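You operate a simulated robot arm through the tools that you are given. There is no shell and no other tool. Be economical: measure what you need, move in short steps, check, and stop when the job is done.

You run a simulated two-armed robot. Do the job below in one go: nothing can be reset, and whatever is moved stays where it is left.

## Task
Set the switch box cams: green to 20, yellow to 5 degrees.
Fine: shut the lid again.

Only the result counts: the job must be done as asked and must still hold three seconds after the hand-in. Knocking over, shifting, dropping, spilling or breaking anything else fails it. Lids that push on must go on centred and level and be pressed home; caps that screw on are set level and turned clockwise until they are tight.

## Robot
Two 7-joint arms with two-finger grippers on one trunk, on a base that drives. Base frame: it is fixed to the floor where the robot stands at the start and does not move with it; the origin is under the middle of the robot, x ahead of it, y to its left, z up. Lengths are in m, angles in rad, forces in N, time in s.
The left shoulder is at the start at [0.079, 0.216, 1.285], the right one opposite. With the tool pointing down near the work surface each hand reaches from about 0.1 to 0.74 m from the robot's upright axis, wherever it stands, measured 20 degrees to its own side. Places, roughly: actuator five direction lever [3.9, 0, 0.6]; actuator five lock pin [4.1, 0.1, 0.5]; actuator one direction lever [4, 4.9, 0.7]; actuator one lock pin [4.1, 5, 0.6]; actuator six box lid [0.5, 0, 0.4]; actuator six direction lever [0.6, 0.3, 0.6]; actuator six green cam knob [0.6, 0, 0.4]; actuator six lock pin [0.6, 0.1, 0.5]; actuator six yellow cam knob [0.5, 0, 0.4]; blue gearbox lever [4.4, -0.3, 0.5]; blue plug [3.75, 0, 0.5]; blue pump lever [1, -0.1, 0.5]; blue test gauge [-0.5, 1.25, 1]; cart five air lever [2.7, -0.3, 1.1]; cart five hose coupling [3, 0, 1]; cart five regulator knob [2.8, -0.2, 1.1]. Payload 3.43 kg a hand.
The tool frame of a hand sits at the grasp point between the pads (the TCP): z along the fingers, y along the line on which they close. The tips reach 0.02 m beyond it. The gripper opens to 0.124 m. The gripper's body begins 0.093 m behind the TCP.
Orientation is that of the tool frame in the base frame, as a unit quaternion [x, y, z, w]. With the fingers straight down and closing along the base's y, the tool's x points along the base's -x, its y along +y and its z along -z.

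## Interface
- The arms move only by the tool jog_arm. It takes "left_deltas", "right_deltas" or both (then of equal length, played together; a hand with none holds still); each is a list that holds one entry, the list of rows, each a list of 7 numbers: the shift along the tool's x, y, z in m, then the turn, a rotation vector about the tool's x, y, z in rad, then the gripper command, from -1 (fully open) to 1 (shut), values between in proportion. In form: [[[tx, ty, tz, rx, ry, rz, hand], ...]]. A call has 1 to 10 rows; each row shifts and turns the commanded pose from where the row before left it, along the tool's axes as they then stand. A row lasts 0.2 s, in which the tool goes at most 0.05 m and 0.15 rad; a call with a longer step from one row to the next is refused whole, and so is a gripper value outside its range. A pose out of reach is approached as far as the arm can. The call stops where the force on the tool passes 40 N (or 10 N more than at its start, if that is more) or the arm is blocked; 0.2 s more then pass. The fingers move at their own pace (about 0.072 m/s each) and stop on an object; they squeeze with about 23 N. The grip force told is the motor's: it shows also when the fingers shut on nothing. Time passes only in rows, and 0.2 s behind the last, so rows that do not move let the fingers close. The reply holds the time, the measured pose of the TCP, the force on the tool along the base axes, the opening and the grip force, in the units named above and with some noise, with the torque about the TCP (base axes, N m) and any sound that the robot's microphone picked up.
- Cameras (640 x 400 px; columns grow to the right, rows downward): "scene" is now at [0.1845, -0.0048, 1.4168]; the picture's right is [-0.06, -1.00, 0.00], its down [-0.89, 0.05, -0.45] and it looks along [0.45, -0.03, -0.90] (base axes); focal length 287 px, centre (320, 200). "left" rides on the left gripper at [0.082, -0.014, -0.14] in its tool frame; the picture's right is [0.17, 0.99, 0.00], its down [-0.83, 0.14, -0.54] and it looks along [-0.53, 0.09, 0.84] (tool axes); focal length 243 px, centre (320, 200). "right" rides on the right gripper at [0.082, 0.014, -0.14] in its tool frame; the picture's right is [-0.17, 0.99, 0.00], its down [-0.83, -0.14, -0.54] and it looks along [-0.53, -0.09, 0.84] (tool axes); focal length 243 px, centre (320, 200). There is no depth. A picture from a camera that has moved, and an enlarged one, comes with that camera's place and axes in the base frame and with its lens.
- snapshot(camera): a new picture of that camera. The clock stands still meanwhile.
- slide_trunk(by): slides the trunk up (or, below 0, down) by that many m; the arms and the scene camera ride with it, the base frame stays. It gives what a move gives, with no picture.
- base_move(legs): drives the robot by 1 to 6 legs, each [ahead, left, turn to the left] in m, m and rad, along the robot's own axes; the way and the turn of a leg run together, so that a leg with both is an arc; at most 1.5 m and 3.142 rad a leg. The arms and the cameras ride along, it lands a little off, and it stops where it bumps. It gives what a move gives.
- aim_head(pan, tilt): turns the head with the scene camera to pan (to the left, within 1.396 rad either way) and tilt (down, from -0.506 to 1.204), counted from straight ahead of the robot. It gives what a move gives.
- enlarge(camera, box): a new picture of the part [left, top, right, bottom] of that camera's present view, enlarged. The clock stands still meanwhile.
- close_job(): hands the job in; it is judged then, once.

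Work in short steps. Places have to be worked out from the pictures, the camera data and where the tool is seen: move nearer, look again, correct. Check each grasp and each placing, and mend what went wrong. You have 120 turns and 92 pictures in all, those below and enlarged ones among them. Open the grippers and draw the arms clear of the work before you hand the job in, unless the task says otherwise; then end with one line.

The tools are called after "Request:" as name(argument=value, ...) on one line, values as JSON. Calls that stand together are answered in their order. jog_arm: Moves the arms, as the interface text tells. Its arguments: {"type":"object","properties":{"left_deltas":{"type":"array","items":{"type":"array","items":{"type":"array","items":{"type":"number"}}}},"right_deltas":{"type":"array","items":{"type":"array","items":{"type":"array","items":{"type":"number"}}}}},"required":[]} The other tools are called the same way: slide_trunk (by) slides the trunk up or down; base_move (legs) drives the base; aim_head (pan, tilt) turns the head that bears the scene camera; snapshot (camera) takes a picture; enlarge (camera, box) takes an enlarged picture of a part of a camera's view; close_job () hands the job in.

At the start:

```text
time_s: 0.0
left_tool_pos: [0.5319, 0.1468, 0.8018]
left_tcp_rot: [0.0, 1.0, -0.001, 0.001]
left_force: [0.5, -0.8, 0.1]
left_moment: [-0.05, -0.01, -0.03]
left_width: 0.124
left_gripper_force: 0.1
right_tool_pos: [0.5075, -0.3002, 0.7653]
right_tcp_rot: [-0.001, 1.0, -0.001, 0.0]
right_force: [-0.4, -0.1, -0.2]
right_moment: [0.01, -0.01, 0.02]
right_width: 0.1239
right_gripper_force: 0.0
trunk travel left (down, up): [-0.441, 0.15]
robot x, y, heading: [0.0016, -0.0014, -0.0]
head pan, tilt: [-0.061, 1.108]
```

scene: 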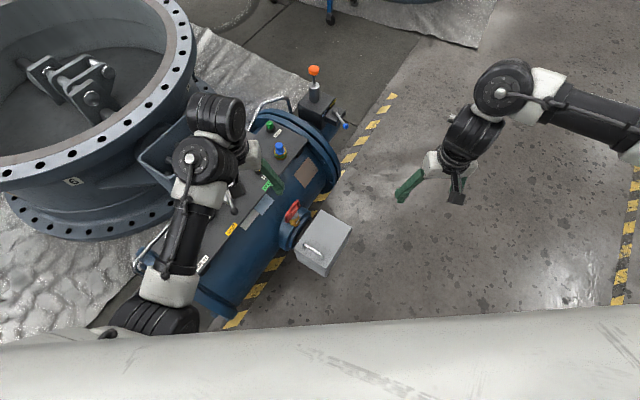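
right: 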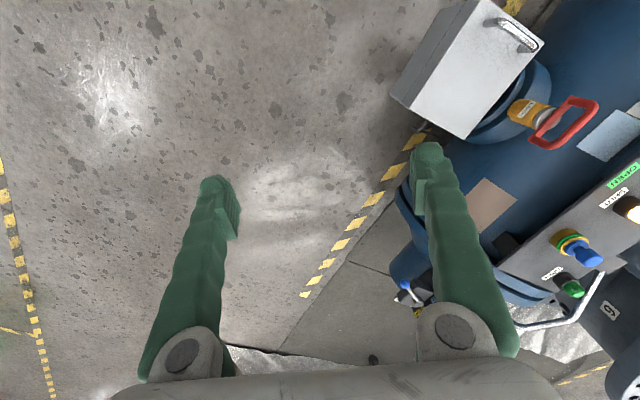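
left: 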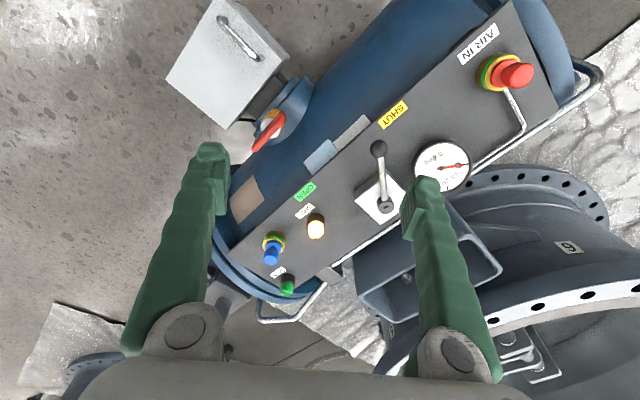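

The grey switch box with its handled lid sits on the side of the blue actuator. I look closer from both sides.

Request:
enlarge(camera="scene", box=[220, 160, 380, 300])

Request:
enlarge(camera="left", box=[150, 0, 350, 160])

Request:
enlarge(camera="right", box=[380, 0, 640, 180])

```text
2.86 times, centred on (300, 230) of scene
camera zoom: at [0.1845, -0.0048, 1.4168], right [-0.06, -1.0, 0.0], down [-0.89, 0.05, -0.45], along [0.45, -0.03, -0.9], focal length 821 px, centre (377, 114)
```

zoom: 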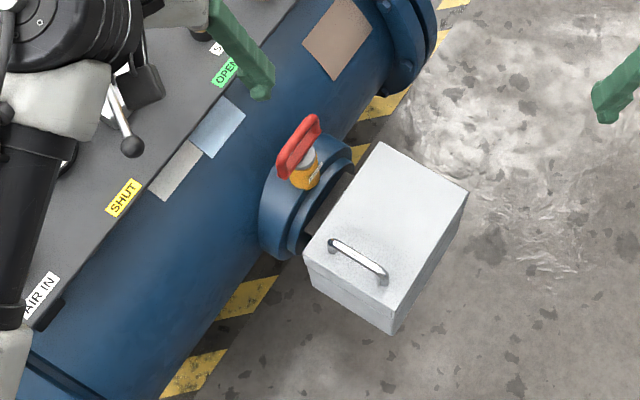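

```text
2.50 times, centred on (250, 80) of left
camera zoom: at [0.4504, 0.1346, 0.941], right [-0.17, 0.99, 0.0], down [0.83, 0.14, 0.54], along [0.53, 0.09, -0.84], focal length 606 px, centre (495, 500)
```

zoom: 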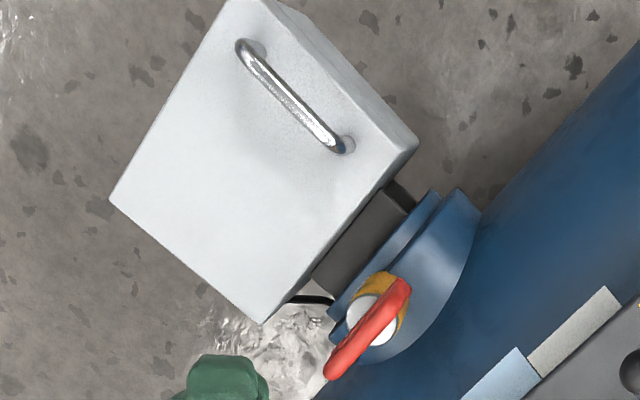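

```text
2.22 times, centred on (510, 90) of right
camera zoom: at [0.4276, -0.2864, 0.9029], right [0.17, 0.99, 0.0], down [0.83, -0.14, 0.54], along [0.53, -0.09, -0.84], focal length 539 px, centre (-102, 444)
```

zoom: 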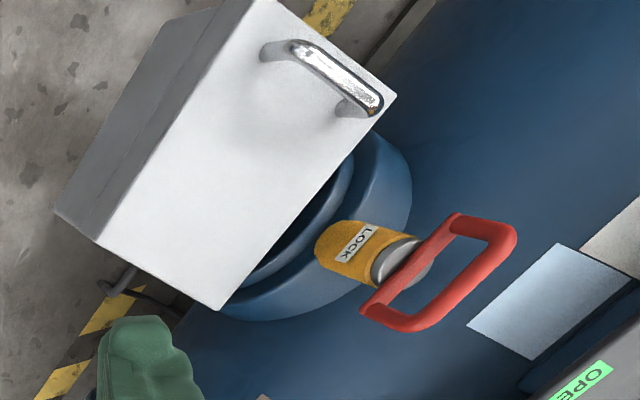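

The handle triangulates to about (0.464, 0.0, 0.47), running at ~54° to x, near the near edge, so the hinge is probably at the far (+x, -y) edge. I park the left hand away and turn the right hand so it closes across the handle.

Request:
jog_arm(left_deltas=[[[0, 0.03, -0.02, 0, 0, 0, -1], [0, 0.03, -0.02, 0, 0, 0, -1], [0, 0.03, -0.02, 0, 0, 0, -1], [0, 0.03, -0.02, 0, 0, 0, -1], [0, 0.03, -0.02, 0, 0, 0, -1], [0, 0.03, 0, 0, 0, 0, -1], [0, 0, 0, 0, 0, 0, -1]]], right_deltas=[[[0, 0, 0, 0, 0, -0.136, -1], [0, 0, 0, 0, 0, -0.136, -1], [0, 0, 0, 0, 0, -0.136, -1], [0, 0, 0, 0, 0, -0.136, -1], [0, 0, 0, 0, 0, -0.136, -1], [0, 0, 0, 0, 0, -0.136, -1], [0, 0, 0, 0, 0, -0.136, -1]]])

```text
time_s: 1.2
left_tool_pos: [0.5123, 0.2075, 0.7921]
left_tcp_rot: [-0.005, 1.0, -0.003, 0.006]
left_force: [3.0, -2.1, -3.7]
left_moment: [0.39, 0.13, 0.23]
left_width: 0.124
left_gripper_force: 0.1
left hand out of reach, approached as far as the arm can: row 1, 2, 3, 4, 5
right_tool_pos: [0.5095, -0.3013, 0.7653]
right_tcp_rot: [-0.315, 0.949, 0.0, 0.001]
right_force: [0.6, 0.3, 0.1]
right_moment: [0.0, 0.02, 0.01]
right_width: 0.1239
right_gripper_force: 0.2
trunk travel left (down, up): [-0.441, 0.15]
robot x, y, heading: [0.0043, -0.0019, 0.002]
head pan, tilt: [-0.061, 1.108]
stopped in row 5 (left hand): the force on the tool passed its limit at 78 N (the readings are from after the stop); the commanded pose is now the measured one
```

The left hand hit something and was stopped; I check what with pictures.

Request:
snapshot(camera="scene")

Request:
snapshot(camera="left")

```text
85 pictures are left
camera scene: at [0.1841, -0.0046, 1.4169], right [-0.06, -1.0, 0.0], down [-0.89, 0.05, -0.45], along [0.45, -0.03, -0.89], focal length 287 px, centre (320, 200)
```

scene: 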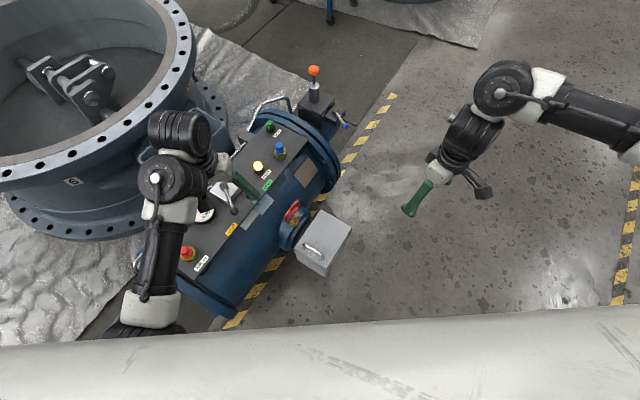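

```text
84 pictures are left
camera left: at [0.4301, 0.1949, 0.9297], right [-0.18, 0.98, -0.01], down [0.82, 0.15, 0.55], along [0.54, 0.09, -0.84], focal length 243 px, centre (320, 200)
```

left: 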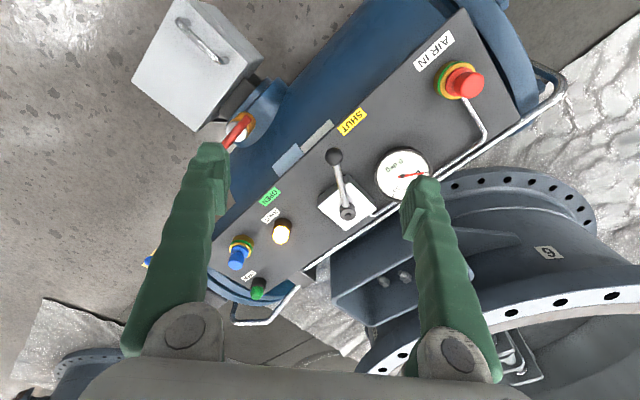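

The left arm ran against the big flange ring side; I back it off a little toward the robot and bring the right hand above the handle at a safe height.

Request:
jog_arm(left_deltas=[[[0.03, -0.005, 0, 0, 0, 0, -1], [0.03, -0.005, 0, 0, 0, 0, -1], [0.03, 0, 0, 0, 0, 0, -1]]])

Request:
jog_arm(right_deltas=[[[0, 0, 0, 0, 0, -0.103, -1], [0, 0, 0, 0, 0, -0.103, -1], [0, 0, 0, 0, 0, -0.103, -1], [-0.04, 0.0, 0, 0, 0, 0, -1], [-0.04, 0.0, 0, 0, 0, 0, -1], [-0.04, 0, 0, 0, 0, 0, -1]]])

Request:
snapshot(camera="right")

```text
time_s: 2.0
left_tool_pos: [0.4221, 0.2015, 0.7803]
left_tcp_rot: [-0.005, 1.0, -0.003, 0.005]
left_force: [-0.6, 0.0, -0.2]
left_moment: [0.0, -0.01, 0.01]
left_width: 0.1241
left_gripper_force: 0.1
left hand out of reach, approached as far as the arm can: row 1, 2
right_tool_pos: [0.509, -0.2991, 0.764]
right_tcp_rot: [-0.315, 0.949, 0.0, 0.0]
right_force: [0.2, 0.2, 0.3]
right_moment: [0.0, -0.03, 0.01]
right_width: 0.124
right_gripper_force: 0.2
trunk travel left (down, up): [-0.441, 0.15]
robot x, y, heading: [-0.0027, 0.0009, 0.001]
head pan, tilt: [-0.061, 1.108]
```

```text
time_s: 3.4
left_tool_pos: [0.4237, 0.2, 0.7789]
left_tcp_rot: [-0.006, 1.0, -0.004, 0.006]
left_force: [-1.3, -0.7, -1.3]
left_moment: [-0.03, -0.01, 0.01]
left_width: 0.124
left_gripper_force: 0.1
right_tool_pos: [0.5802, -0.2038, 0.7649]
right_tcp_rot: [-0.456, 0.89, -0.001, 0.0]
right_force: [0.2, -1.2, 0.1]
right_moment: [0.0, 0.03, 0.0]
right_width: 0.1237
right_gripper_force: 0.0
trunk travel left (down, up): [-0.441, 0.15]
robot x, y, heading: [-0.0014, -0.0007, 0.002]
head pan, tilt: [-0.061, 1.108]
```

```text
83 pictures are left
camera right: at [0.5214, -0.2608, 0.9029], right [-0.71, 0.71, 0.0], down [0.6, 0.59, 0.54], along [0.38, 0.38, -0.84], focal length 243 px, centre (320, 200)
```

right: 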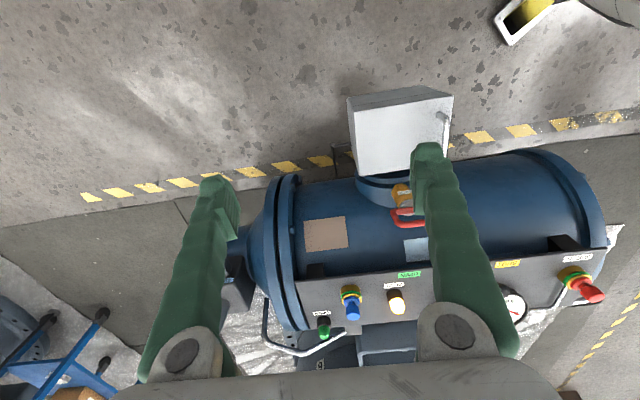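

I carry the right hand over the handle, up at z≈0.62, to look.

Request:
jog_arm(right_deltas=[[[-0.016, 0.035, 0, 0, 0, 0, -1], [-0.016, 0.035, 0.0, 0, 0, 0, -1], [-0.016, 0.036, 0.02, 0, 0, 0, -1], [-0.016, 0.036, 0.03, 0, 0, 0, -1], [-0.017, 0.036, 0.03, 0, 0, 0, -1], [-0.017, 0.035, 0.03, 0, 0, 0, -1], [0, 0, 0.03, 0, 0, 0, -1], [0, 0, 0, 0, 0, 0, -1]]])

Request:
snapshot(camera="right")

Request:
snapshot(camera="scene")

```text
time_s: 5.2
left_tool_pos: [0.4233, 0.2006, 0.7799]
left_tcp_rot: [-0.005, 1.0, -0.003, 0.006]
left_force: [0.0, -0.5, 0.3]
left_moment: [-0.03, 0.0, 0.0]
left_width: 0.1239
left_gripper_force: 0.1
right_tool_pos: [0.4634, 0.0022, 0.6246]
right_tcp_rot: [-0.457, 0.89, -0.001, -0.001]
right_force: [-0.1, -0.2, 0.6]
right_moment: [0.01, 0.01, 0.0]
right_width: 0.1239
right_gripper_force: 0.1
trunk travel left (down, up): [-0.441, 0.15]
robot x, y, heading: [-0.0023, -0.0017, 0.001]
head pan, tilt: [-0.061, 1.108]
```

```text
82 pictures are left
camera right: at [0.4049, -0.0565, 0.7631], right [-0.71, 0.71, 0.0], down [0.6, 0.59, 0.54], along [0.38, 0.38, -0.84], focal length 243 px, centre (320, 200)
```

right: 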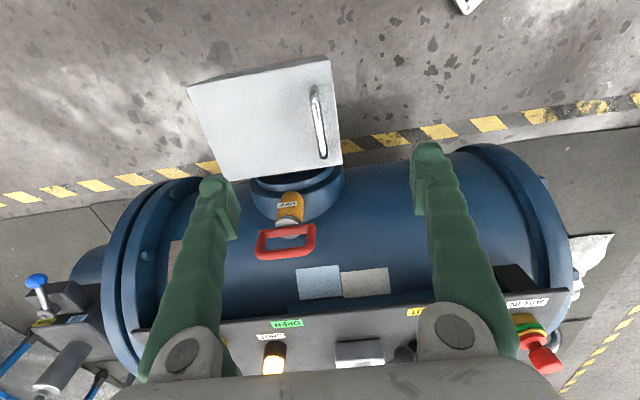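

```text
81 pictures are left
camera scene: at [0.1844, -0.0046, 1.4169], right [-0.06, -1.0, 0.0], down [-0.89, 0.05, -0.45], along [0.45, -0.03, -0.9], focal length 287 px, centre (320, 200)
```

scene: 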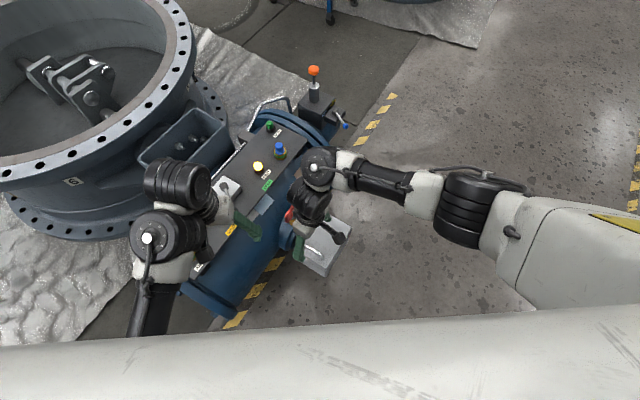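

The handle centre is confirmed at (0.466, 0.001), bar at z≈0.47, lid top ≈0.45. I part-close, descend to z≈0.48 astride the bar.

Request:
jog_arm(right_deltas=[[[-0.001, -0.003, 0.0, 0, 0, 0, 0.2], [0, 0, 0.03, 0, 0, 0, 0.2], [0, 0, 0.03, 0, 0, 0, 0.2], [0, 0, 0.03, 0, 0, 0, 0.2], [0, 0, 0.03, 0, 0, 0, 0.2], [0, 0, 0.015, 0, 0, 0, 0.2], [0, 0, 0.01, 0, 0, 0, 0.2]]])

Request:
snapshot(camera="right")

```text
time_s: 6.5
left_tool_pos: [0.4214, 0.2009, 0.7804]
left_tcp_rot: [-0.006, 1.0, -0.002, 0.005]
left_force: [0.0, 0.5, 0.3]
left_moment: [0.03, 0.03, 0.02]
left_width: 0.1241
left_gripper_force: 0.0
right_tool_pos: [0.4822, -0.0306, 0.503]
right_tcp_rot: [-0.452, 0.892, -0.012, -0.002]
right_force: [-4.5, -2.9, 22.3]
right_moment: [0.56, 0.59, -0.01]
right_width: 0.0499
right_gripper_force: 0.2
trunk travel left (down, up): [-0.441, 0.15]
robot x, y, heading: [0.0045, 0.0048, 0.001]
head pan, tilt: [-0.061, 1.108]
stopped in row 6 (right hand): the force on the tool passed its limit at 233 N (the readings are from after the stop); the commanded pose is now the measured one
```

```text
80 pictures are left
camera right: at [0.4213, -0.0847, 0.6422], right [-0.7, 0.72, -0.02], down [0.6, 0.6, 0.53], along [0.39, 0.36, -0.85], focal length 243 px, centre (320, 200)
```

right: 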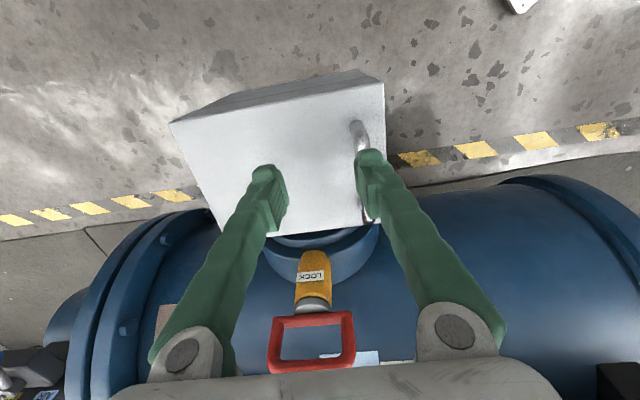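

The +Y fingertip is standing on the bar after an unexpected sideways shift of the hand. I raise clear and look at what might have interfered.

Request:
jog_arm(right_deltas=[[[0, 0, -0.02, 0, 0, 0, 0.2], [0, 0, -0.03, 0, 0, 0, 0.2], [0, 0, -0.03, 0, 0, 0, 0.2], [0, 0, 0, 0, 0, 0, 0.2]]])

Request:
enlarge(camera="scene", box=[120, 100, 440, 300])

Request:
snapshot(camera="right")

Request:
snapshot(camera="left")

```text
time_s: 7.5
left_tool_pos: [0.4224, 0.2011, 0.7804]
left_tcp_rot: [-0.005, 1.0, -0.003, 0.006]
left_force: [-0.7, 0.0, -1.2]
left_moment: [-0.02, -0.01, -0.03]
left_width: 0.124
left_gripper_force: 0.0
right_tool_pos: [0.4805, -0.0289, 0.5818]
right_tcp_rot: [-0.451, 0.893, -0.013, -0.002]
right_force: [-0.2, 0.1, 0.3]
right_moment: [-0.01, -0.01, 0.02]
right_width: 0.0497
right_gripper_force: 0.0
trunk travel left (down, up): [-0.441, 0.15]
robot x, y, heading: [0.0034, -0.0009, -0.003]
head pan, tilt: [-0.061, 1.108]
```

```text
2.00 times, centred on (280, 200) of scene
camera zoom: at [0.1847, -0.0048, 1.4168], right [-0.06, -1.0, 0.0], down [-0.89, 0.06, -0.45], along [0.45, -0.03, -0.9], focal length 575 px, centre (400, 200)
```

zoom: 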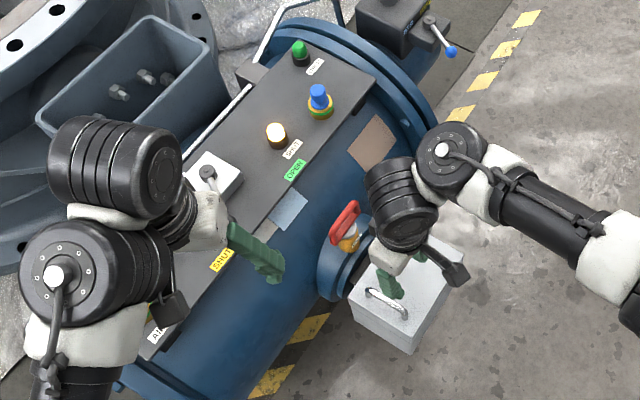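

```text
78 pictures are left
camera right: at [0.4202, -0.0831, 0.7212], right [-0.7, 0.72, -0.02], down [0.6, 0.6, 0.53], along [0.39, 0.35, -0.85], focal length 243 px, centre (320, 200)
```

right: 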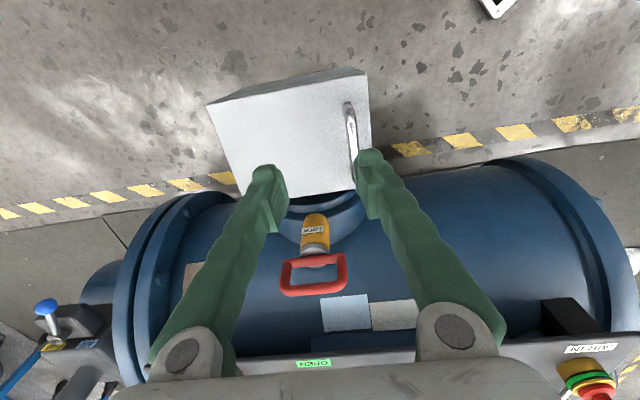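

```text
77 pictures are left
camera left: at [0.3402, 0.1888, 0.918], right [-0.18, 0.98, -0.01], down [0.82, 0.15, 0.55], along [0.54, 0.09, -0.84], focal length 243 px, centre (320, 200)
```

left: 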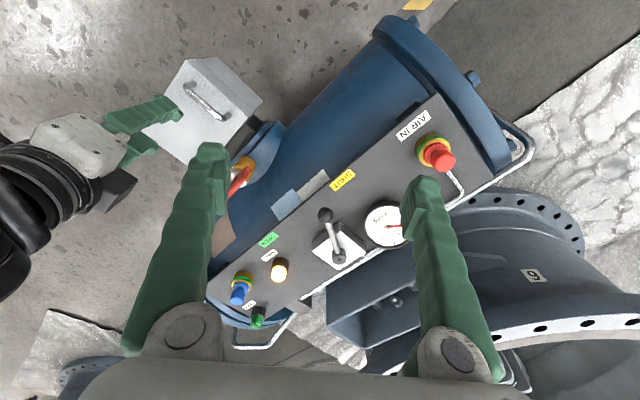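

The bar appears centred at (0.4665, 0.001, ~0.47). I re-centre and re-level slowly, opening a bit wider, then check tracking.

Request:
jog_arm(right_deltas=[[[-0.008, 0.015, 0, -0.021, -0.015, 0, -0.1], [-0.008, 0.014, 0, 0, 0, 0, -0.1], [0, 0, 0.02, 0, 0, 0, -0.1], [0, 0, 0.02, 0, 0, 0, -0.1], [0, 0, 0.015, 0, 0, 0, -0.1], [0, 0, 0, 0, 0, 0, -0.1]]])

Request:
snapshot(camera="right")

```text
time_s: 8.8
left_tool_pos: [0.4234, 0.2001, 0.7802]
left_tcp_rot: [-0.006, 1.0, -0.002, 0.004]
left_force: [-0.2, 0.1, -1.1]
left_moment: [-0.02, 0.02, -0.02]
left_width: 0.1238
left_gripper_force: 0.0
right_tool_pos: [0.467, 0.0007, 0.5257]
right_tcp_rot: [-0.451, 0.893, 0.001, 0.0]
right_force: [-0.3, -0.2, 0.9]
right_moment: [0.01, 0.01, 0.01]
right_width: 0.0684
right_gripper_force: 0.1
trunk travel left (down, up): [-0.441, 0.15]
robot x, y, heading: [-0.0007, -0.0026, -0.004]
head pan, tilt: [-0.061, 1.108]
```

```text
76 pictures are left
camera right: at [0.4075, -0.0564, 0.6642], right [-0.7, 0.72, 0.0], down [0.6, 0.59, 0.54], along [0.39, 0.37, -0.84], focal length 243 px, centre (320, 200)
```

right: 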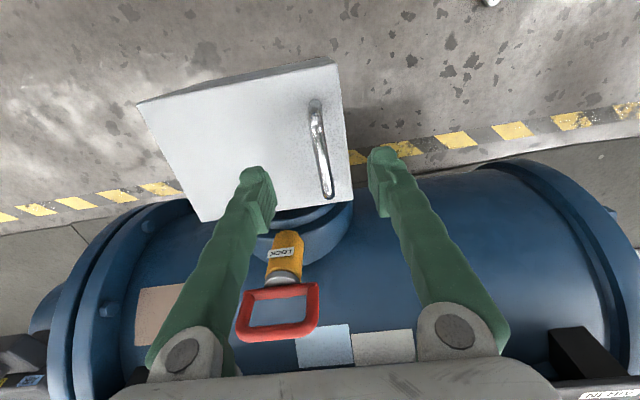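

The bar lies centred between the fingers. I go down slowly.

Request:
jog_arm(right_deltas=[[[0, 0, 0.01, 0, 0, 0, -0.1], [0, 0, 0.01, 0, 0, 0, -0.1], [0, 0, 0.01, 0, 0, 0, -0.1], [0, 0, 0.008, 0, 0, 0, -0.1], [0, 0, 0.008, 0, 0, 0, -0.1], [0, 0, 0, 0, 0, 0, -0.1]]])

Request:
snapshot(camera="right")

```text
time_s: 10.4
left_tool_pos: [0.4217, 0.2036, 0.7812]
left_tcp_rot: [-0.006, 1.0, -0.002, 0.006]
left_force: [-0.5, 0.5, -0.9]
left_moment: [0.01, -0.04, -0.04]
left_width: 0.1242
left_gripper_force: 0.1
right_tool_pos: [0.4712, -0.0508, 0.4661]
right_tcp_rot: [-0.439, 0.898, -0.021, -0.015]
right_force: [-19.1, 20.2, 9.8]
right_moment: [0.58, -0.02, 0.05]
right_width: 0.0816
right_gripper_force: 12.0
trunk travel left (down, up): [-0.441, 0.15]
robot x, y, heading: [-0.0038, -0.0021, 0.002]
head pan, tilt: [-0.061, 1.108]
stopped in row 6 (right hand): the arm was blocked; the commanded pose is now the measured one
```

```text
75 pictures are left
camera right: at [0.4119, -0.1001, 0.6079], right [-0.68, 0.74, -0.03], down [0.63, 0.59, 0.51], along [0.39, 0.32, -0.86], focal length 243 px, centre (320, 200)
```

right: 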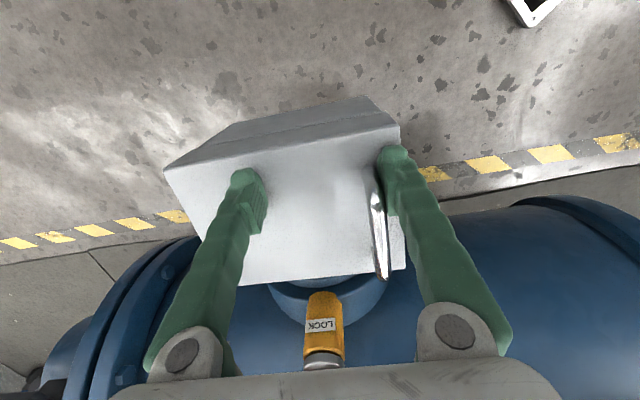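

The hand again slid toward -y, as if the arm itself were limited or blocked. I look at the whole arm.

Request:
snapshot(camera="scene")

Request:
snapshot(camera="left")

```text
74 pictures are left
camera scene: at [0.1819, -0.0026, 1.4171], right [-0.06, -1.0, 0.0], down [-0.89, 0.05, -0.45], along [0.45, -0.03, -0.89], focal length 287 px, centre (320, 200)
```

scene: 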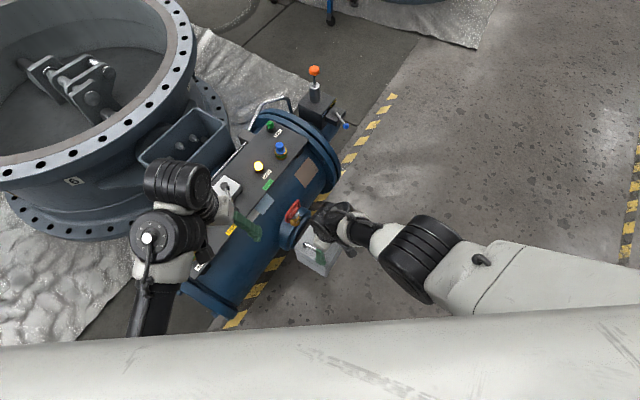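

```text
73 pictures are left
camera left: at [0.338, 0.1907, 0.9183], right [-0.18, 0.98, -0.01], down [0.82, 0.15, 0.55], along [0.54, 0.09, -0.84], focal length 243 px, centre (320, 200)
```

left: 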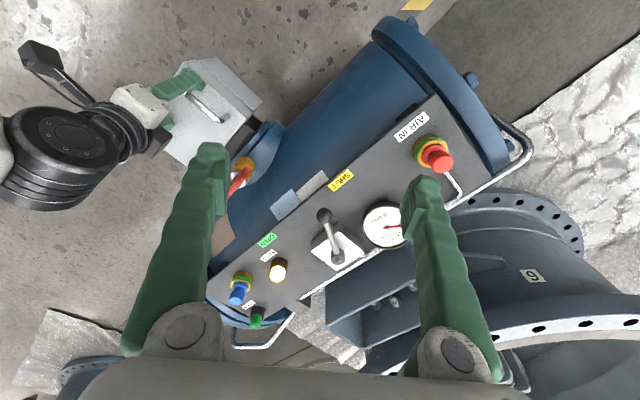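

The right arm is nearly stretched downward and flips its elbow; lowering the trunk should cure that. First I lift the right hand and try raising the left hand straight up.

Request:
jog_arm(right_deltas=[[[0, -0.004, -0.005, 0, 0, 0, -0.1], [0, 0, -0.02, 0, 0, 0, -0.1], [0, 0, -0.03, 0, 0, 0, -0.1], [0, 0, -0.03, 0, 0, 0, -0.1], [0, 0, -0.03, 0, 0, 0, -0.1], [0, 0, -0.03, 0, 0, 0, -0.1], [0, 0, -0.03, 0, 0, 0, -0.1]]])

Request:
jog_arm(left_deltas=[[[0.03, 0, -0.03, 0, 0, 0, -1], [0.03, 0, -0.03, 0, 0, 0, -1], [0.03, 0, -0.03, 0, 0, 0, -1], [0.03, 0, -0.03, 0, 0, 0, -1]]])

Request:
snapshot(camera="scene")

```text
time_s: 12.1
left_tool_pos: [0.4225, 0.2018, 0.7799]
left_tcp_rot: [-0.005, 1.0, -0.002, 0.005]
left_force: [0.6, -0.1, 0.3]
left_moment: [0.02, -0.01, -0.02]
left_width: 0.124
left_gripper_force: 0.1
right_tool_pos: [0.4761, -0.0448, 0.6407]
right_tcp_rot: [-0.438, 0.898, -0.02, -0.016]
right_force: [0.4, 0.5, 0.3]
right_moment: [0.02, -0.03, -0.01]
right_width: 0.0682
right_gripper_force: 0.0
trunk travel left (down, up): [-0.441, 0.15]
robot x, y, heading: [-0.0016, -0.0042, -0.001]
head pan, tilt: [-0.061, 1.108]
```

```text
time_s: 13.1
left_tool_pos: [0.4232, 0.2016, 0.78]
left_tcp_rot: [-0.005, 1.0, -0.002, 0.006]
left_force: [-0.1, -0.6, 0.6]
left_moment: [0.01, 0.0, -0.03]
left_width: 0.1239
left_gripper_force: 0.0
left hand out of reach, approached as far as the arm can: row 1, 2, 3, 4
right_tool_pos: [0.4777, -0.0447, 0.6407]
right_tcp_rot: [-0.439, 0.898, -0.021, -0.015]
right_force: [0.2, -0.3, 0.1]
right_moment: [-0.02, 0.03, 0.02]
right_width: 0.068
right_gripper_force: 0.1
trunk travel left (down, up): [-0.441, 0.15]
robot x, y, heading: [0.0011, -0.0025, 0.001]
head pan, tilt: [-0.061, 1.108]
```

```text
72 pictures are left
camera scene: at [0.1844, -0.0048, 1.4169], right [-0.06, -1.0, 0.0], down [-0.89, 0.06, -0.45], along [0.45, -0.03, -0.9], focal length 287 px, centre (320, 200)
```

scene: 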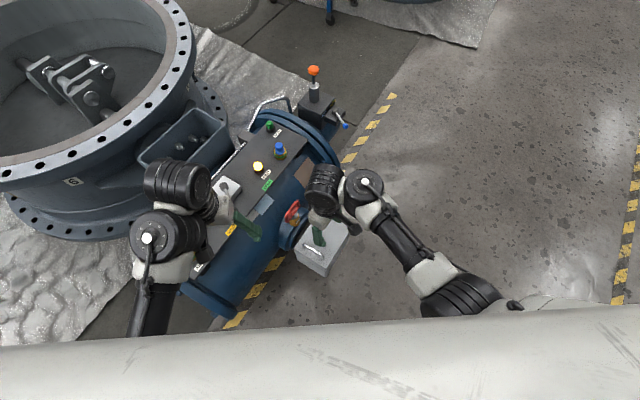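

The right arm swings its elbow wildly at this height, and the left hand is at its folded limit. I'll take the left hand out to the free floor space at the robot's left so the trunk can be lowered.

Request:
jog_arm(left_deltas=[[[0.003, 0.025, 0, 0, 0, 0, -1], [0.003, 0.025, 0, 0, 0, 0, -1], [0.005, 0.025, 0, 0, 0, 0, -1], [0.005, 0.025, 0, 0, 0, 0, -1], [0.005, 0.025, 0, 0, 0, 0, -1], [0.01, 0.025, 0, 0, 0, 0, -1]]])

```text
time_s: 13.5
left_tool_pos: [0.4199, 0.2286, 0.78]
left_tcp_rot: [-0.013, 1.0, -0.003, 0.008]
left_force: [4.7, -3.4, -8.1]
left_moment: [0.53, 0.03, 0.26]
left_width: 0.124
left_gripper_force: 0.0
right_tool_pos: [0.4765, -0.0441, 0.6402]
right_tcp_rot: [-0.439, 0.898, -0.021, -0.015]
right_force: [0.6, 0.1, -0.1]
right_moment: [0.02, 0.03, -0.02]
right_width: 0.0683
right_gripper_force: 0.1
trunk travel left (down, up): [-0.441, 0.15]
robot x, y, heading: [-0.0019, -0.0028, 0.001]
head pan, tilt: [-0.061, 1.108]
stopped in row 2 (left hand): the force on the tool passed its limit at 64 N (the readings are from after the stop); the commanded pose is now the measured one
```

The moment reading places the contact on the left hand camera, i.e. the folded arm touching itself. Instead: ease left off, drive back 0.22 m, lower the trunk with both hands over free floor, then work from there.

Request:
jog_arm(left_deltas=[[[0, -0.02, 0, 0, 0, 0, -1], [0, -0.01, 0, 0, 0, 0, -1]]], right_deltas=[[[0, 0, -0.03, 0, 0, 0, -0.1], [0, 0, -0.03, 0, 0, 0, -0.1]]])

Request:
base_move(legs=[[-0.25, 0, 0]])

Request:
aim_head(pan=0.0, tilt=0.95)

Request:
snapshot(camera="scene")

```text
time_s: 14.1
left_tool_pos: [0.4203, 0.1977, 0.7801]
left_tcp_rot: [-0.012, 1.0, -0.004, 0.008]
left_force: [0.0, 0.4, -0.1]
left_moment: [-0.01, -0.01, -0.01]
left_width: 0.1238
left_gripper_force: 0.1
right_tool_pos: [0.4773, -0.043, 0.6997]
right_tcp_rot: [-0.438, 0.899, -0.022, -0.015]
right_force: [0.2, -0.3, 0.5]
right_moment: [-0.01, -0.01, 0.0]
right_width: 0.0678
right_gripper_force: 0.1
trunk travel left (down, up): [-0.441, 0.15]
robot x, y, heading: [0.002, -0.0004, -0.002]
head pan, tilt: [-0.061, 1.108]
```

```text
time_s: 16.2
left_tool_pos: [0.1748, 0.198, 0.7785]
left_tcp_rot: [-0.013, 1.0, -0.003, 0.007]
left_force: [-0.3, -0.5, 0.1]
left_moment: [-0.01, -0.05, -0.04]
left_width: 0.1239
left_gripper_force: 0.1
right_tool_pos: [0.2307, -0.0427, 0.6997]
right_tcp_rot: [-0.438, 0.898, -0.021, -0.015]
right_force: [0.6, 0.7, 1.1]
right_moment: [0.02, 0.0, 0.0]
right_width: 0.0681
right_gripper_force: 0.0
trunk travel left (down, up): [-0.441, 0.15]
robot x, y, heading: [-0.2467, -0.0011, 0.0]
head pan, tilt: [-0.061, 1.108]
```

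```text
time_s: 16.9
left_tool_pos: [0.1747, 0.1974, 0.7802]
left_tcp_rot: [-0.012, 1.0, -0.003, 0.007]
left_force: [0.4, 0.2, -0.5]
left_moment: [0.0, -0.02, -0.03]
left_width: 0.1239
left_gripper_force: 0.0
right_tool_pos: [0.2308, -0.0418, 0.7001]
right_tcp_rot: [-0.439, 0.898, -0.021, -0.014]
right_force: [-0.5, -0.2, 0.2]
right_moment: [0.0, -0.01, -0.02]
right_width: 0.0685
right_gripper_force: 0.0
trunk travel left (down, up): [-0.441, 0.15]
robot x, y, heading: [-0.245, 0.0013, -0.0]
head pan, tilt: [0.0, 0.949]
```

```text
71 pictures are left
camera scene: at [-0.0522, -0.0009, 1.4276], right [0.0, -1.0, 0.0], down [-0.81, 0.0, -0.58], along [0.58, 0.0, -0.81], focal length 287 px, centre (320, 200)
```

scene: 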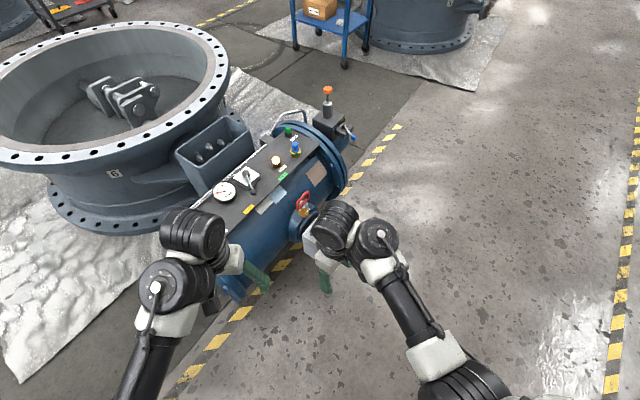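

Free floor beneath both hands now. I lower the trunk 0.27 m.

Request:
slide_trunk(by=-0.27)

Request:
snapshot(camera="scene")

```text
time_s: 19.7
left_tool_pos: [0.1747, 0.1985, 0.5093]
left_tcp_rot: [-0.012, 1.0, -0.004, 0.008]
left_force: [-0.2, -0.8, 0.4]
left_moment: [0.04, 0.0, -0.04]
left_width: 0.1242
left_gripper_force: 0.0
right_tool_pos: [0.2321, -0.0409, 0.4306]
right_tcp_rot: [-0.439, 0.898, -0.021, -0.014]
right_force: [-0.4, -0.3, -0.4]
right_moment: [0.01, 0.01, -0.01]
right_width: 0.0683
right_gripper_force: 0.0
trunk travel left (down, up): [-0.171, 0.42]
robot x, y, heading: [-0.2453, 0.0003, -0.004]
head pan, tilt: [0.0, 0.949]
```

```text
70 pictures are left
camera scene: at [0.0275, -0.001, 1.1452], right [0.0, -1.0, 0.0], down [-0.81, 0.0, -0.58], along [0.58, 0.0, -0.81], focal length 287 px, centre (320, 200)
```

scene: 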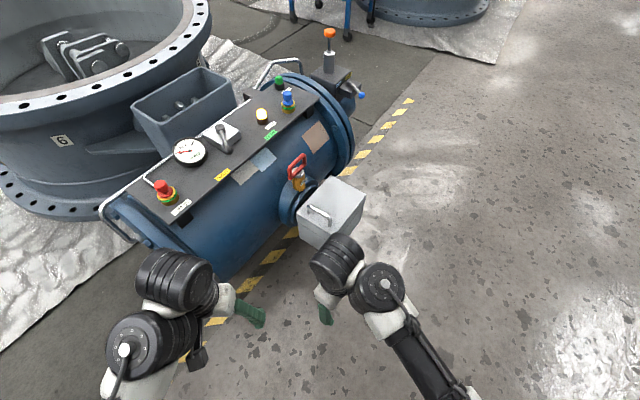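

Clear view. The right side is open floor, so the left arm is the better worker: I drive 0.3 m right and 0.13 m ahead, putting the box on the left arm's comfortable side and the right arm over empty floor.

Request:
base_move(legs=[[0, -0.3, 0], [0.13, 0, 0]])

Request:
snapshot(camera="scene")

```text
time_s: 25.3
left_tool_pos: [0.304, -0.0993, 0.5094]
left_tcp_rot: [-0.014, 1.0, -0.003, 0.007]
left_force: [0.7, -0.4, -0.5]
left_moment: [0.0, 0.01, 0.03]
left_width: 0.1243
left_gripper_force: 0.1
right_tool_pos: [0.3601, -0.3401, 0.4291]
right_tcp_rot: [-0.44, 0.898, -0.02, -0.015]
right_force: [-0.4, 0.0, 0.5]
right_moment: [-0.05, 0.01, 0.0]
right_width: 0.0681
right_gripper_force: 0.0
trunk travel left (down, up): [-0.171, 0.42]
robot x, y, heading: [-0.1162, -0.2959, 0.003]
head pan, tilt: [0.0, 0.949]
```

```text
69 pictures are left
camera scene: at [0.158, -0.2999, 1.1449], right [0.0, -1.0, 0.0], down [-0.81, 0.0, -0.58], along [0.58, 0.0, -0.81], focal length 287 px, centre (320, 200)
```

scene: 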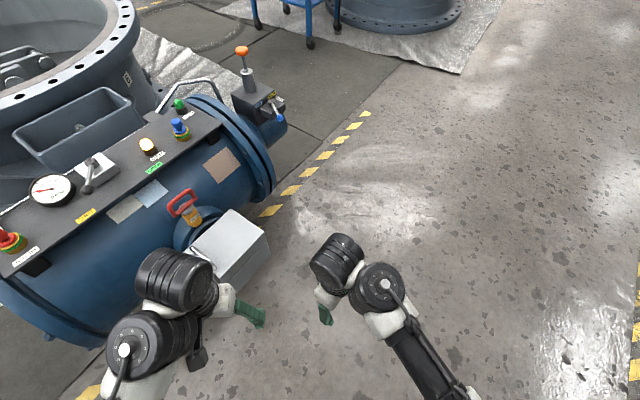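

Now I bring the left hand up and over toward the handle.

Request:
jog_arm(left_deltas=[[[-0.01, 0.025, -0.005, 0, 0, 0, -1], [-0.02, 0.025, -0.01, 0, 0, 0, -1], [-0.02, 0.02, -0.015, 0, 0, 0, -1], [-0.025, 0.015, -0.02, 0, 0, 0, -1], [-0.025, 0.015, -0.02, 0, 0, 0, -1], [-0.03, 0, -0.02, 0, 0, 0, -1], [-0.03, 0, -0.02, 0, 0, 0, -1]]])

```text
time_s: 26.9
left_tool_pos: [0.3138, -0.0717, 0.513]
left_tcp_rot: [-0.014, 1.0, -0.004, 0.008]
left_force: [0.4, -0.5, 0.5]
left_moment: [0.01, -0.02, -0.04]
left_width: 0.124
left_gripper_force: 0.2
left hand out of reach, approached as far as the arm can: row 2, 3, 4, 5, 6, 7
right_tool_pos: [0.3606, -0.3405, 0.4295]
right_tcp_rot: [-0.44, 0.898, -0.021, -0.014]
right_force: [-0.7, -0.3, -0.8]
right_moment: [-0.02, -0.01, 0.01]
right_width: 0.0682
right_gripper_force: 0.1
trunk travel left (down, up): [-0.171, 0.42]
robot x, y, heading: [-0.116, -0.2986, -0.001]
head pan, tilt: [0.0, 0.949]
```

The arm is at a joint limit in this posture. I retrace to its comfortable original relative pose (forward, more inboard) and rise from there.

Request:
jog_arm(left_deltas=[[[-0.005, -0.025, -0.002, 0, 0, 0, -1], [-0.015, -0.025, -0.003, 0, 0, 0, -1], [-0.02, -0.025, -0.003, 0, 0, 0, -1], [-0.02, 0, -0.003, 0, 0, 0, -1], [-0.02, 0, -0.005, 0, 0, 0, -1], [-0.02, 0, -0.005, 0, 0, 0, -1]]])

Request:
snapshot(camera="scene")

```text
time_s: 28.3
left_tool_pos: [0.3956, -0.134, 0.5165]
left_tcp_rot: [-0.015, 1.0, -0.003, 0.007]
left_force: [0.4, -0.2, 0.2]
left_moment: [0.0, -0.05, 0.01]
left_width: 0.124
left_gripper_force: 0.0
left hand out of reach, approached as far as the arm can: row 2, 5
right_tool_pos: [0.362, -0.341, 0.4302]
right_tcp_rot: [-0.441, 0.897, -0.021, -0.014]
right_force: [0.3, 0.0, -0.1]
right_moment: [-0.03, -0.02, 0.0]
right_width: 0.0681
right_gripper_force: 0.0
trunk travel left (down, up): [-0.171, 0.42]
robot x, y, heading: [-0.1182, -0.2996, 0.004]
head pan, tilt: [0.0, 0.949]
```

```text
68 pictures are left
camera scene: at [0.1577, -0.2999, 1.145], right [0.0, -1.0, 0.0], down [-0.81, 0.0, -0.58], along [0.58, 0.0, -0.81], focal length 287 px, centre (320, 200)
```

scene: 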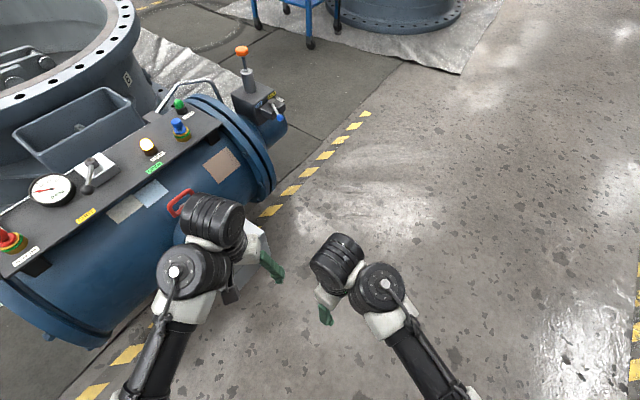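

The hand is limited upward relative to the shoulder, so I use the trunk: up 0.12 m, then turn the hand and travel over the box.

Request:
slide_trunk(by=0.12)

Request:
jog_arm(left_deltas=[[[-0.015, 0, 0, 0, 0, -0.13, -1], [-0.015, 0, 0, 0, 0, -0.13, -1], [-0.01, 0, 0, 0, 0, -0.13, -1], [0, 0, 0, 0, 0, -0.13, -1], [0, 0, 0, 0, 0, -0.13, -1], [0, 0, 0, 0, 0, -0.13, -1], [0, 0, 0, 0, 0, -0.12, -1], [0, 0, 0, 0, 0, -0.03, -1]]])

```text
time_s: 29.8
left_tool_pos: [0.3984, -0.136, 0.6382]
left_tcp_rot: [-0.014, 1.0, -0.004, 0.007]
left_force: [0.2, 0.0, -0.5]
left_moment: [0.02, 0.01, 0.04]
left_width: 0.1241
left_gripper_force: 0.1
right_tool_pos: [0.3601, -0.34, 0.5497]
right_tcp_rot: [-0.44, 0.898, -0.021, -0.015]
right_force: [0.1, -0.8, 0.4]
right_moment: [0.0, 0.02, 0.02]
right_width: 0.0684
right_gripper_force: 0.1
trunk travel left (down, up): [-0.291, 0.3]
robot x, y, heading: [-0.118, -0.3006, 0.003]
head pan, tilt: [0.0, 0.949]
```

```text
time_s: 31.6
left_tool_pos: [0.4378, -0.132, 0.6399]
left_tcp_rot: [-0.46, 0.888, -0.006, 0.005]
left_force: [0.0, 0.2, 0.0]
left_moment: [0.0, 0.01, -0.05]
left_width: 0.1239
left_gripper_force: 0.0
right_tool_pos: [0.3604, -0.3408, 0.5496]
right_tcp_rot: [-0.44, 0.897, -0.021, -0.016]
right_force: [0.1, -0.5, -0.7]
right_moment: [0.01, 0.0, 0.01]
right_width: 0.0682
right_gripper_force: 0.1
trunk travel left (down, up): [-0.291, 0.3]
robot x, y, heading: [-0.1153, -0.3008, 0.003]
head pan, tilt: [0.0, 0.949]
```

Turned fine. Now over the handle, keeping z≈0.62.

Request:
jog_arm(left_deltas=[[[-0.025, 0.01, 0, 0, 0, 0, -0.5], [-0.025, 0.01, 0, 0, 0, 0, -0.5], [-0.025, 0.011, 0.005, 0, 0, 0, -0.3], [-0.025, 0.011, 0.005, 0, 0, 0, -0.1], [-0.025, 0.011, 0.005, 0, 0, 0, -0.1], [0, 0, 0.0, 0, 0, 0, -0.1]]])

Request:
snapshot(camera="left")

Request:
snapshot(camera="scene")

```text
time_s: 33.0
left_tool_pos: [0.4646, 0.0031, 0.623]
left_tcp_rot: [-0.461, 0.887, -0.007, 0.006]
left_force: [0.6, 0.1, -0.2]
left_moment: [0.0, -0.03, -0.01]
left_width: 0.0683
left_gripper_force: 0.1
right_tool_pos: [0.3605, -0.3395, 0.5505]
right_tcp_rot: [-0.44, 0.898, -0.021, -0.015]
right_force: [0.3, -0.5, 0.4]
right_moment: [0.01, -0.02, 0.0]
right_width: 0.0681
right_gripper_force: 0.2
trunk travel left (down, up): [-0.291, 0.3]
robot x, y, heading: [-0.1184, -0.2969, -0.002]
head pan, tilt: [0.0, 0.949]
```

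```text
67 pictures are left
camera left: at [0.4281, -0.0692, 0.7628], right [-0.9, 0.43, -0.02], down [0.36, 0.76, 0.54], along [0.25, 0.48, -0.84], focal length 243 px, centre (320, 200)
```

left: 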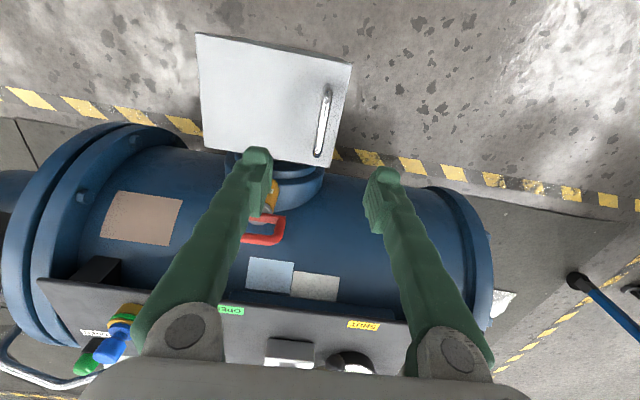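

```text
66 pictures are left
camera scene: at [0.1159, -0.3002, 1.2773], right [0.0, -1.0, 0.0], down [-0.81, 0.0, -0.58], along [0.58, 0.0, -0.81], focal length 287 px, centre (320, 200)
```

scene: 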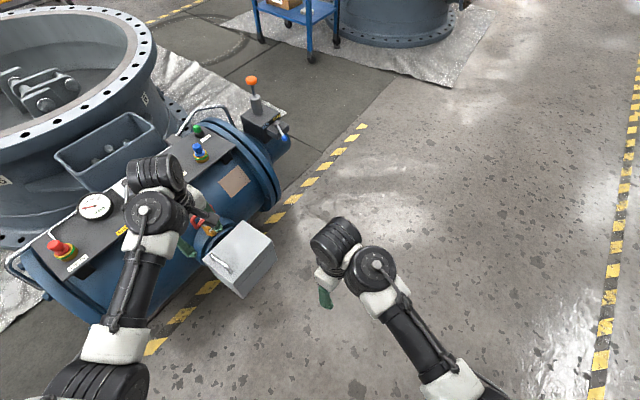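

TCP is right above the bar centre. I descend in small steps.

Request:
jog_arm(left_deltas=[[[0, 0, 0.015, 0, 0, 0, -0.1], [0, 0, 0.02, 0, 0, 0, -0.1], [0, 0, 0.02, 0, 0, 0, -0.1], [0, 0, 0.02, 0, 0, 0, -0.1], [0, 0, 0.02, 0, 0, 0, -0.1], [0, 0, 0.01, 0, 0, 0, -0.1], [0, 0, 0, 0, 0, 0, -0.1]]])

Request:
snapshot(camera="left")

```text
time_s: 34.6
left_tool_pos: [0.4675, 0.0022, 0.5202]
left_tcp_rot: [-0.461, 0.887, -0.007, 0.005]
left_force: [-1.2, -0.2, -0.3]
left_moment: [0.0, 0.01, -0.01]
left_width: 0.0678
left_gripper_force: 0.0
right_tool_pos: [0.3603, -0.34, 0.5511]
right_tcp_rot: [-0.44, 0.898, -0.021, -0.015]
right_force: [0.2, -0.4, 0.0]
right_moment: [0.0, 0.0, 0.0]
right_width: 0.0677
right_gripper_force: 0.0
trunk travel left (down, up): [-0.291, 0.3]
robot x, y, heading: [-0.1143, -0.304, 0.003]
head pan, tilt: [0.0, 0.949]
```

```text
65 pictures are left
camera left: at [0.4308, -0.0704, 0.6581], right [-0.9, 0.43, -0.02], down [0.36, 0.76, 0.54], along [0.25, 0.48, -0.84], focal length 243 px, centre (320, 200)
```

left: 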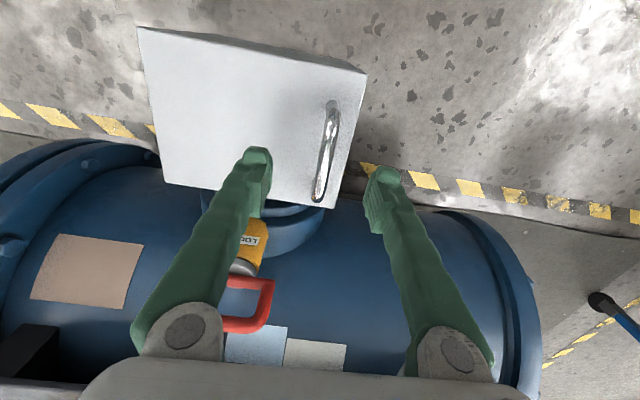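

Still well centred. Down the last 4 cm and close.

Request:
jog_arm(left_deltas=[[[0, 0, 0.012, 0, 0, 0, -0.1], [0, 0, 0.012, 0, 0, 0, -0.1], [0, 0, 0.01, 0, 0, 0, -0.1], [0, 0, 0.007, 0, 0, 0, -0.1], [0, 0, 0, 0, 0, 0, 1], [0, 0, 0, 0, 0, 0, 1], [0, 0, 0, 0, 0, 0, 1]]])

Request:
snapshot(camera="left")

```text
time_s: 36.2
left_tool_pos: [0.467, 0.0021, 0.477]
left_tcp_rot: [-0.461, 0.887, -0.006, 0.004]
left_force: [-8.0, 7.2, 2.7]
left_moment: [-0.19, 0.16, -0.47]
left_width: 0.006
left_gripper_force: 37.5
right_tool_pos: [0.361, -0.3402, 0.5493]
right_tcp_rot: [-0.441, 0.897, -0.02, -0.015]
right_force: [-0.6, -0.2, 0.6]
right_moment: [0.0, 0.01, 0.0]
right_width: 0.0682
right_gripper_force: 0.0
trunk travel left (down, up): [-0.291, 0.3]
robot x, y, heading: [-0.1156, -0.3005, -0.003]
head pan, tilt: [0.0, 0.949]
```

```text
64 pictures are left
camera left: at [0.4302, -0.0696, 0.617], right [-0.9, 0.43, -0.01], down [0.36, 0.76, 0.54], along [0.24, 0.48, -0.84], focal length 243 px, centre (320, 200)
```

left: 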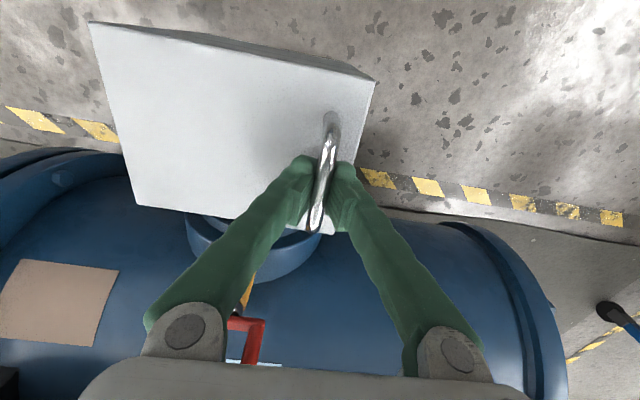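

Firm grip on the bar. I lift along an arc about the far edge, tilting the hand with the lid.

Request:
jog_arm(left_deltas=[[[0, -0.002, -0.0078, -0.05, 0, 0, 1], [0, -0.002, -0.0078, -0.05, 0, 0, 1], [0, -0.002, -0.0078, -0.05, 0, 0, 1], [0, -0.002, -0.0078, -0.05, 0, 0, 1], [0, 0, 0, 0, 0, 0, 1]]])

Request:
snapshot(camera="left")

Request:
snapshot(camera="scene")

```text
time_s: 37.2
left_tool_pos: [0.4824, -0.0083, 0.5069]
left_tcp_rot: [-0.455, 0.887, 0.074, -0.033]
left_force: [16.9, -4.9, -16.1]
left_moment: [0.59, -0.45, -0.17]
left_width: 0.0061
left_gripper_force: 37.3
right_tool_pos: [0.3617, -0.3408, 0.5489]
right_tcp_rot: [-0.439, 0.898, -0.021, -0.016]
right_force: [-0.5, -0.2, 0.3]
right_moment: [-0.01, 0.01, 0.0]
right_width: 0.068
right_gripper_force: 0.0
trunk travel left (down, up): [-0.291, 0.3]
robot x, y, heading: [-0.1155, -0.3006, 0.0]
head pan, tilt: [0.0, 0.949]
stopped in row 5 (left hand): the force on the tool passed its limit at 44 N (the readings are from after the stop); the commanded pose is now the measured one
```

```text
63 pictures are left
camera left: at [0.4645, -0.0956, 0.6415], right [-0.89, 0.43, 0.16], down [0.44, 0.7, 0.56], along [0.13, 0.57, -0.81], focal length 243 px, centre (320, 200)
```

left: 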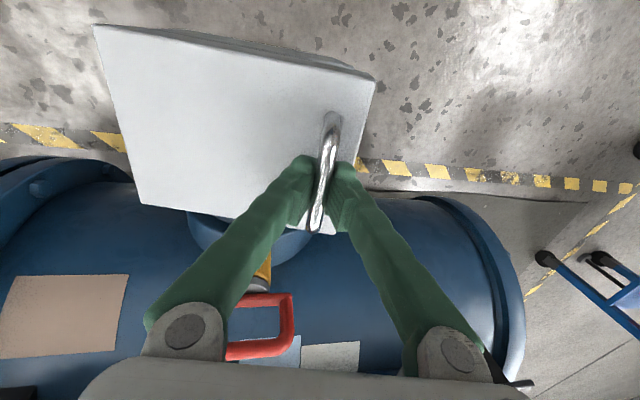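

```text
62 pictures are left
camera scene: at [0.1183, -0.3005, 1.2769], right [0.0, -1.0, 0.0], down [-0.81, 0.0, -0.58], along [0.58, 0.0, -0.81], focal length 287 px, centre (320, 200)
```

scene: 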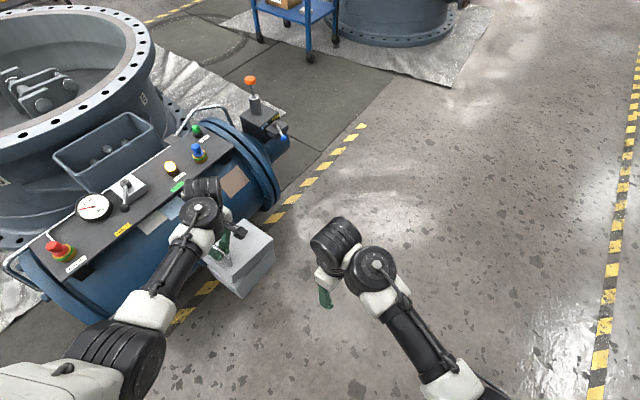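

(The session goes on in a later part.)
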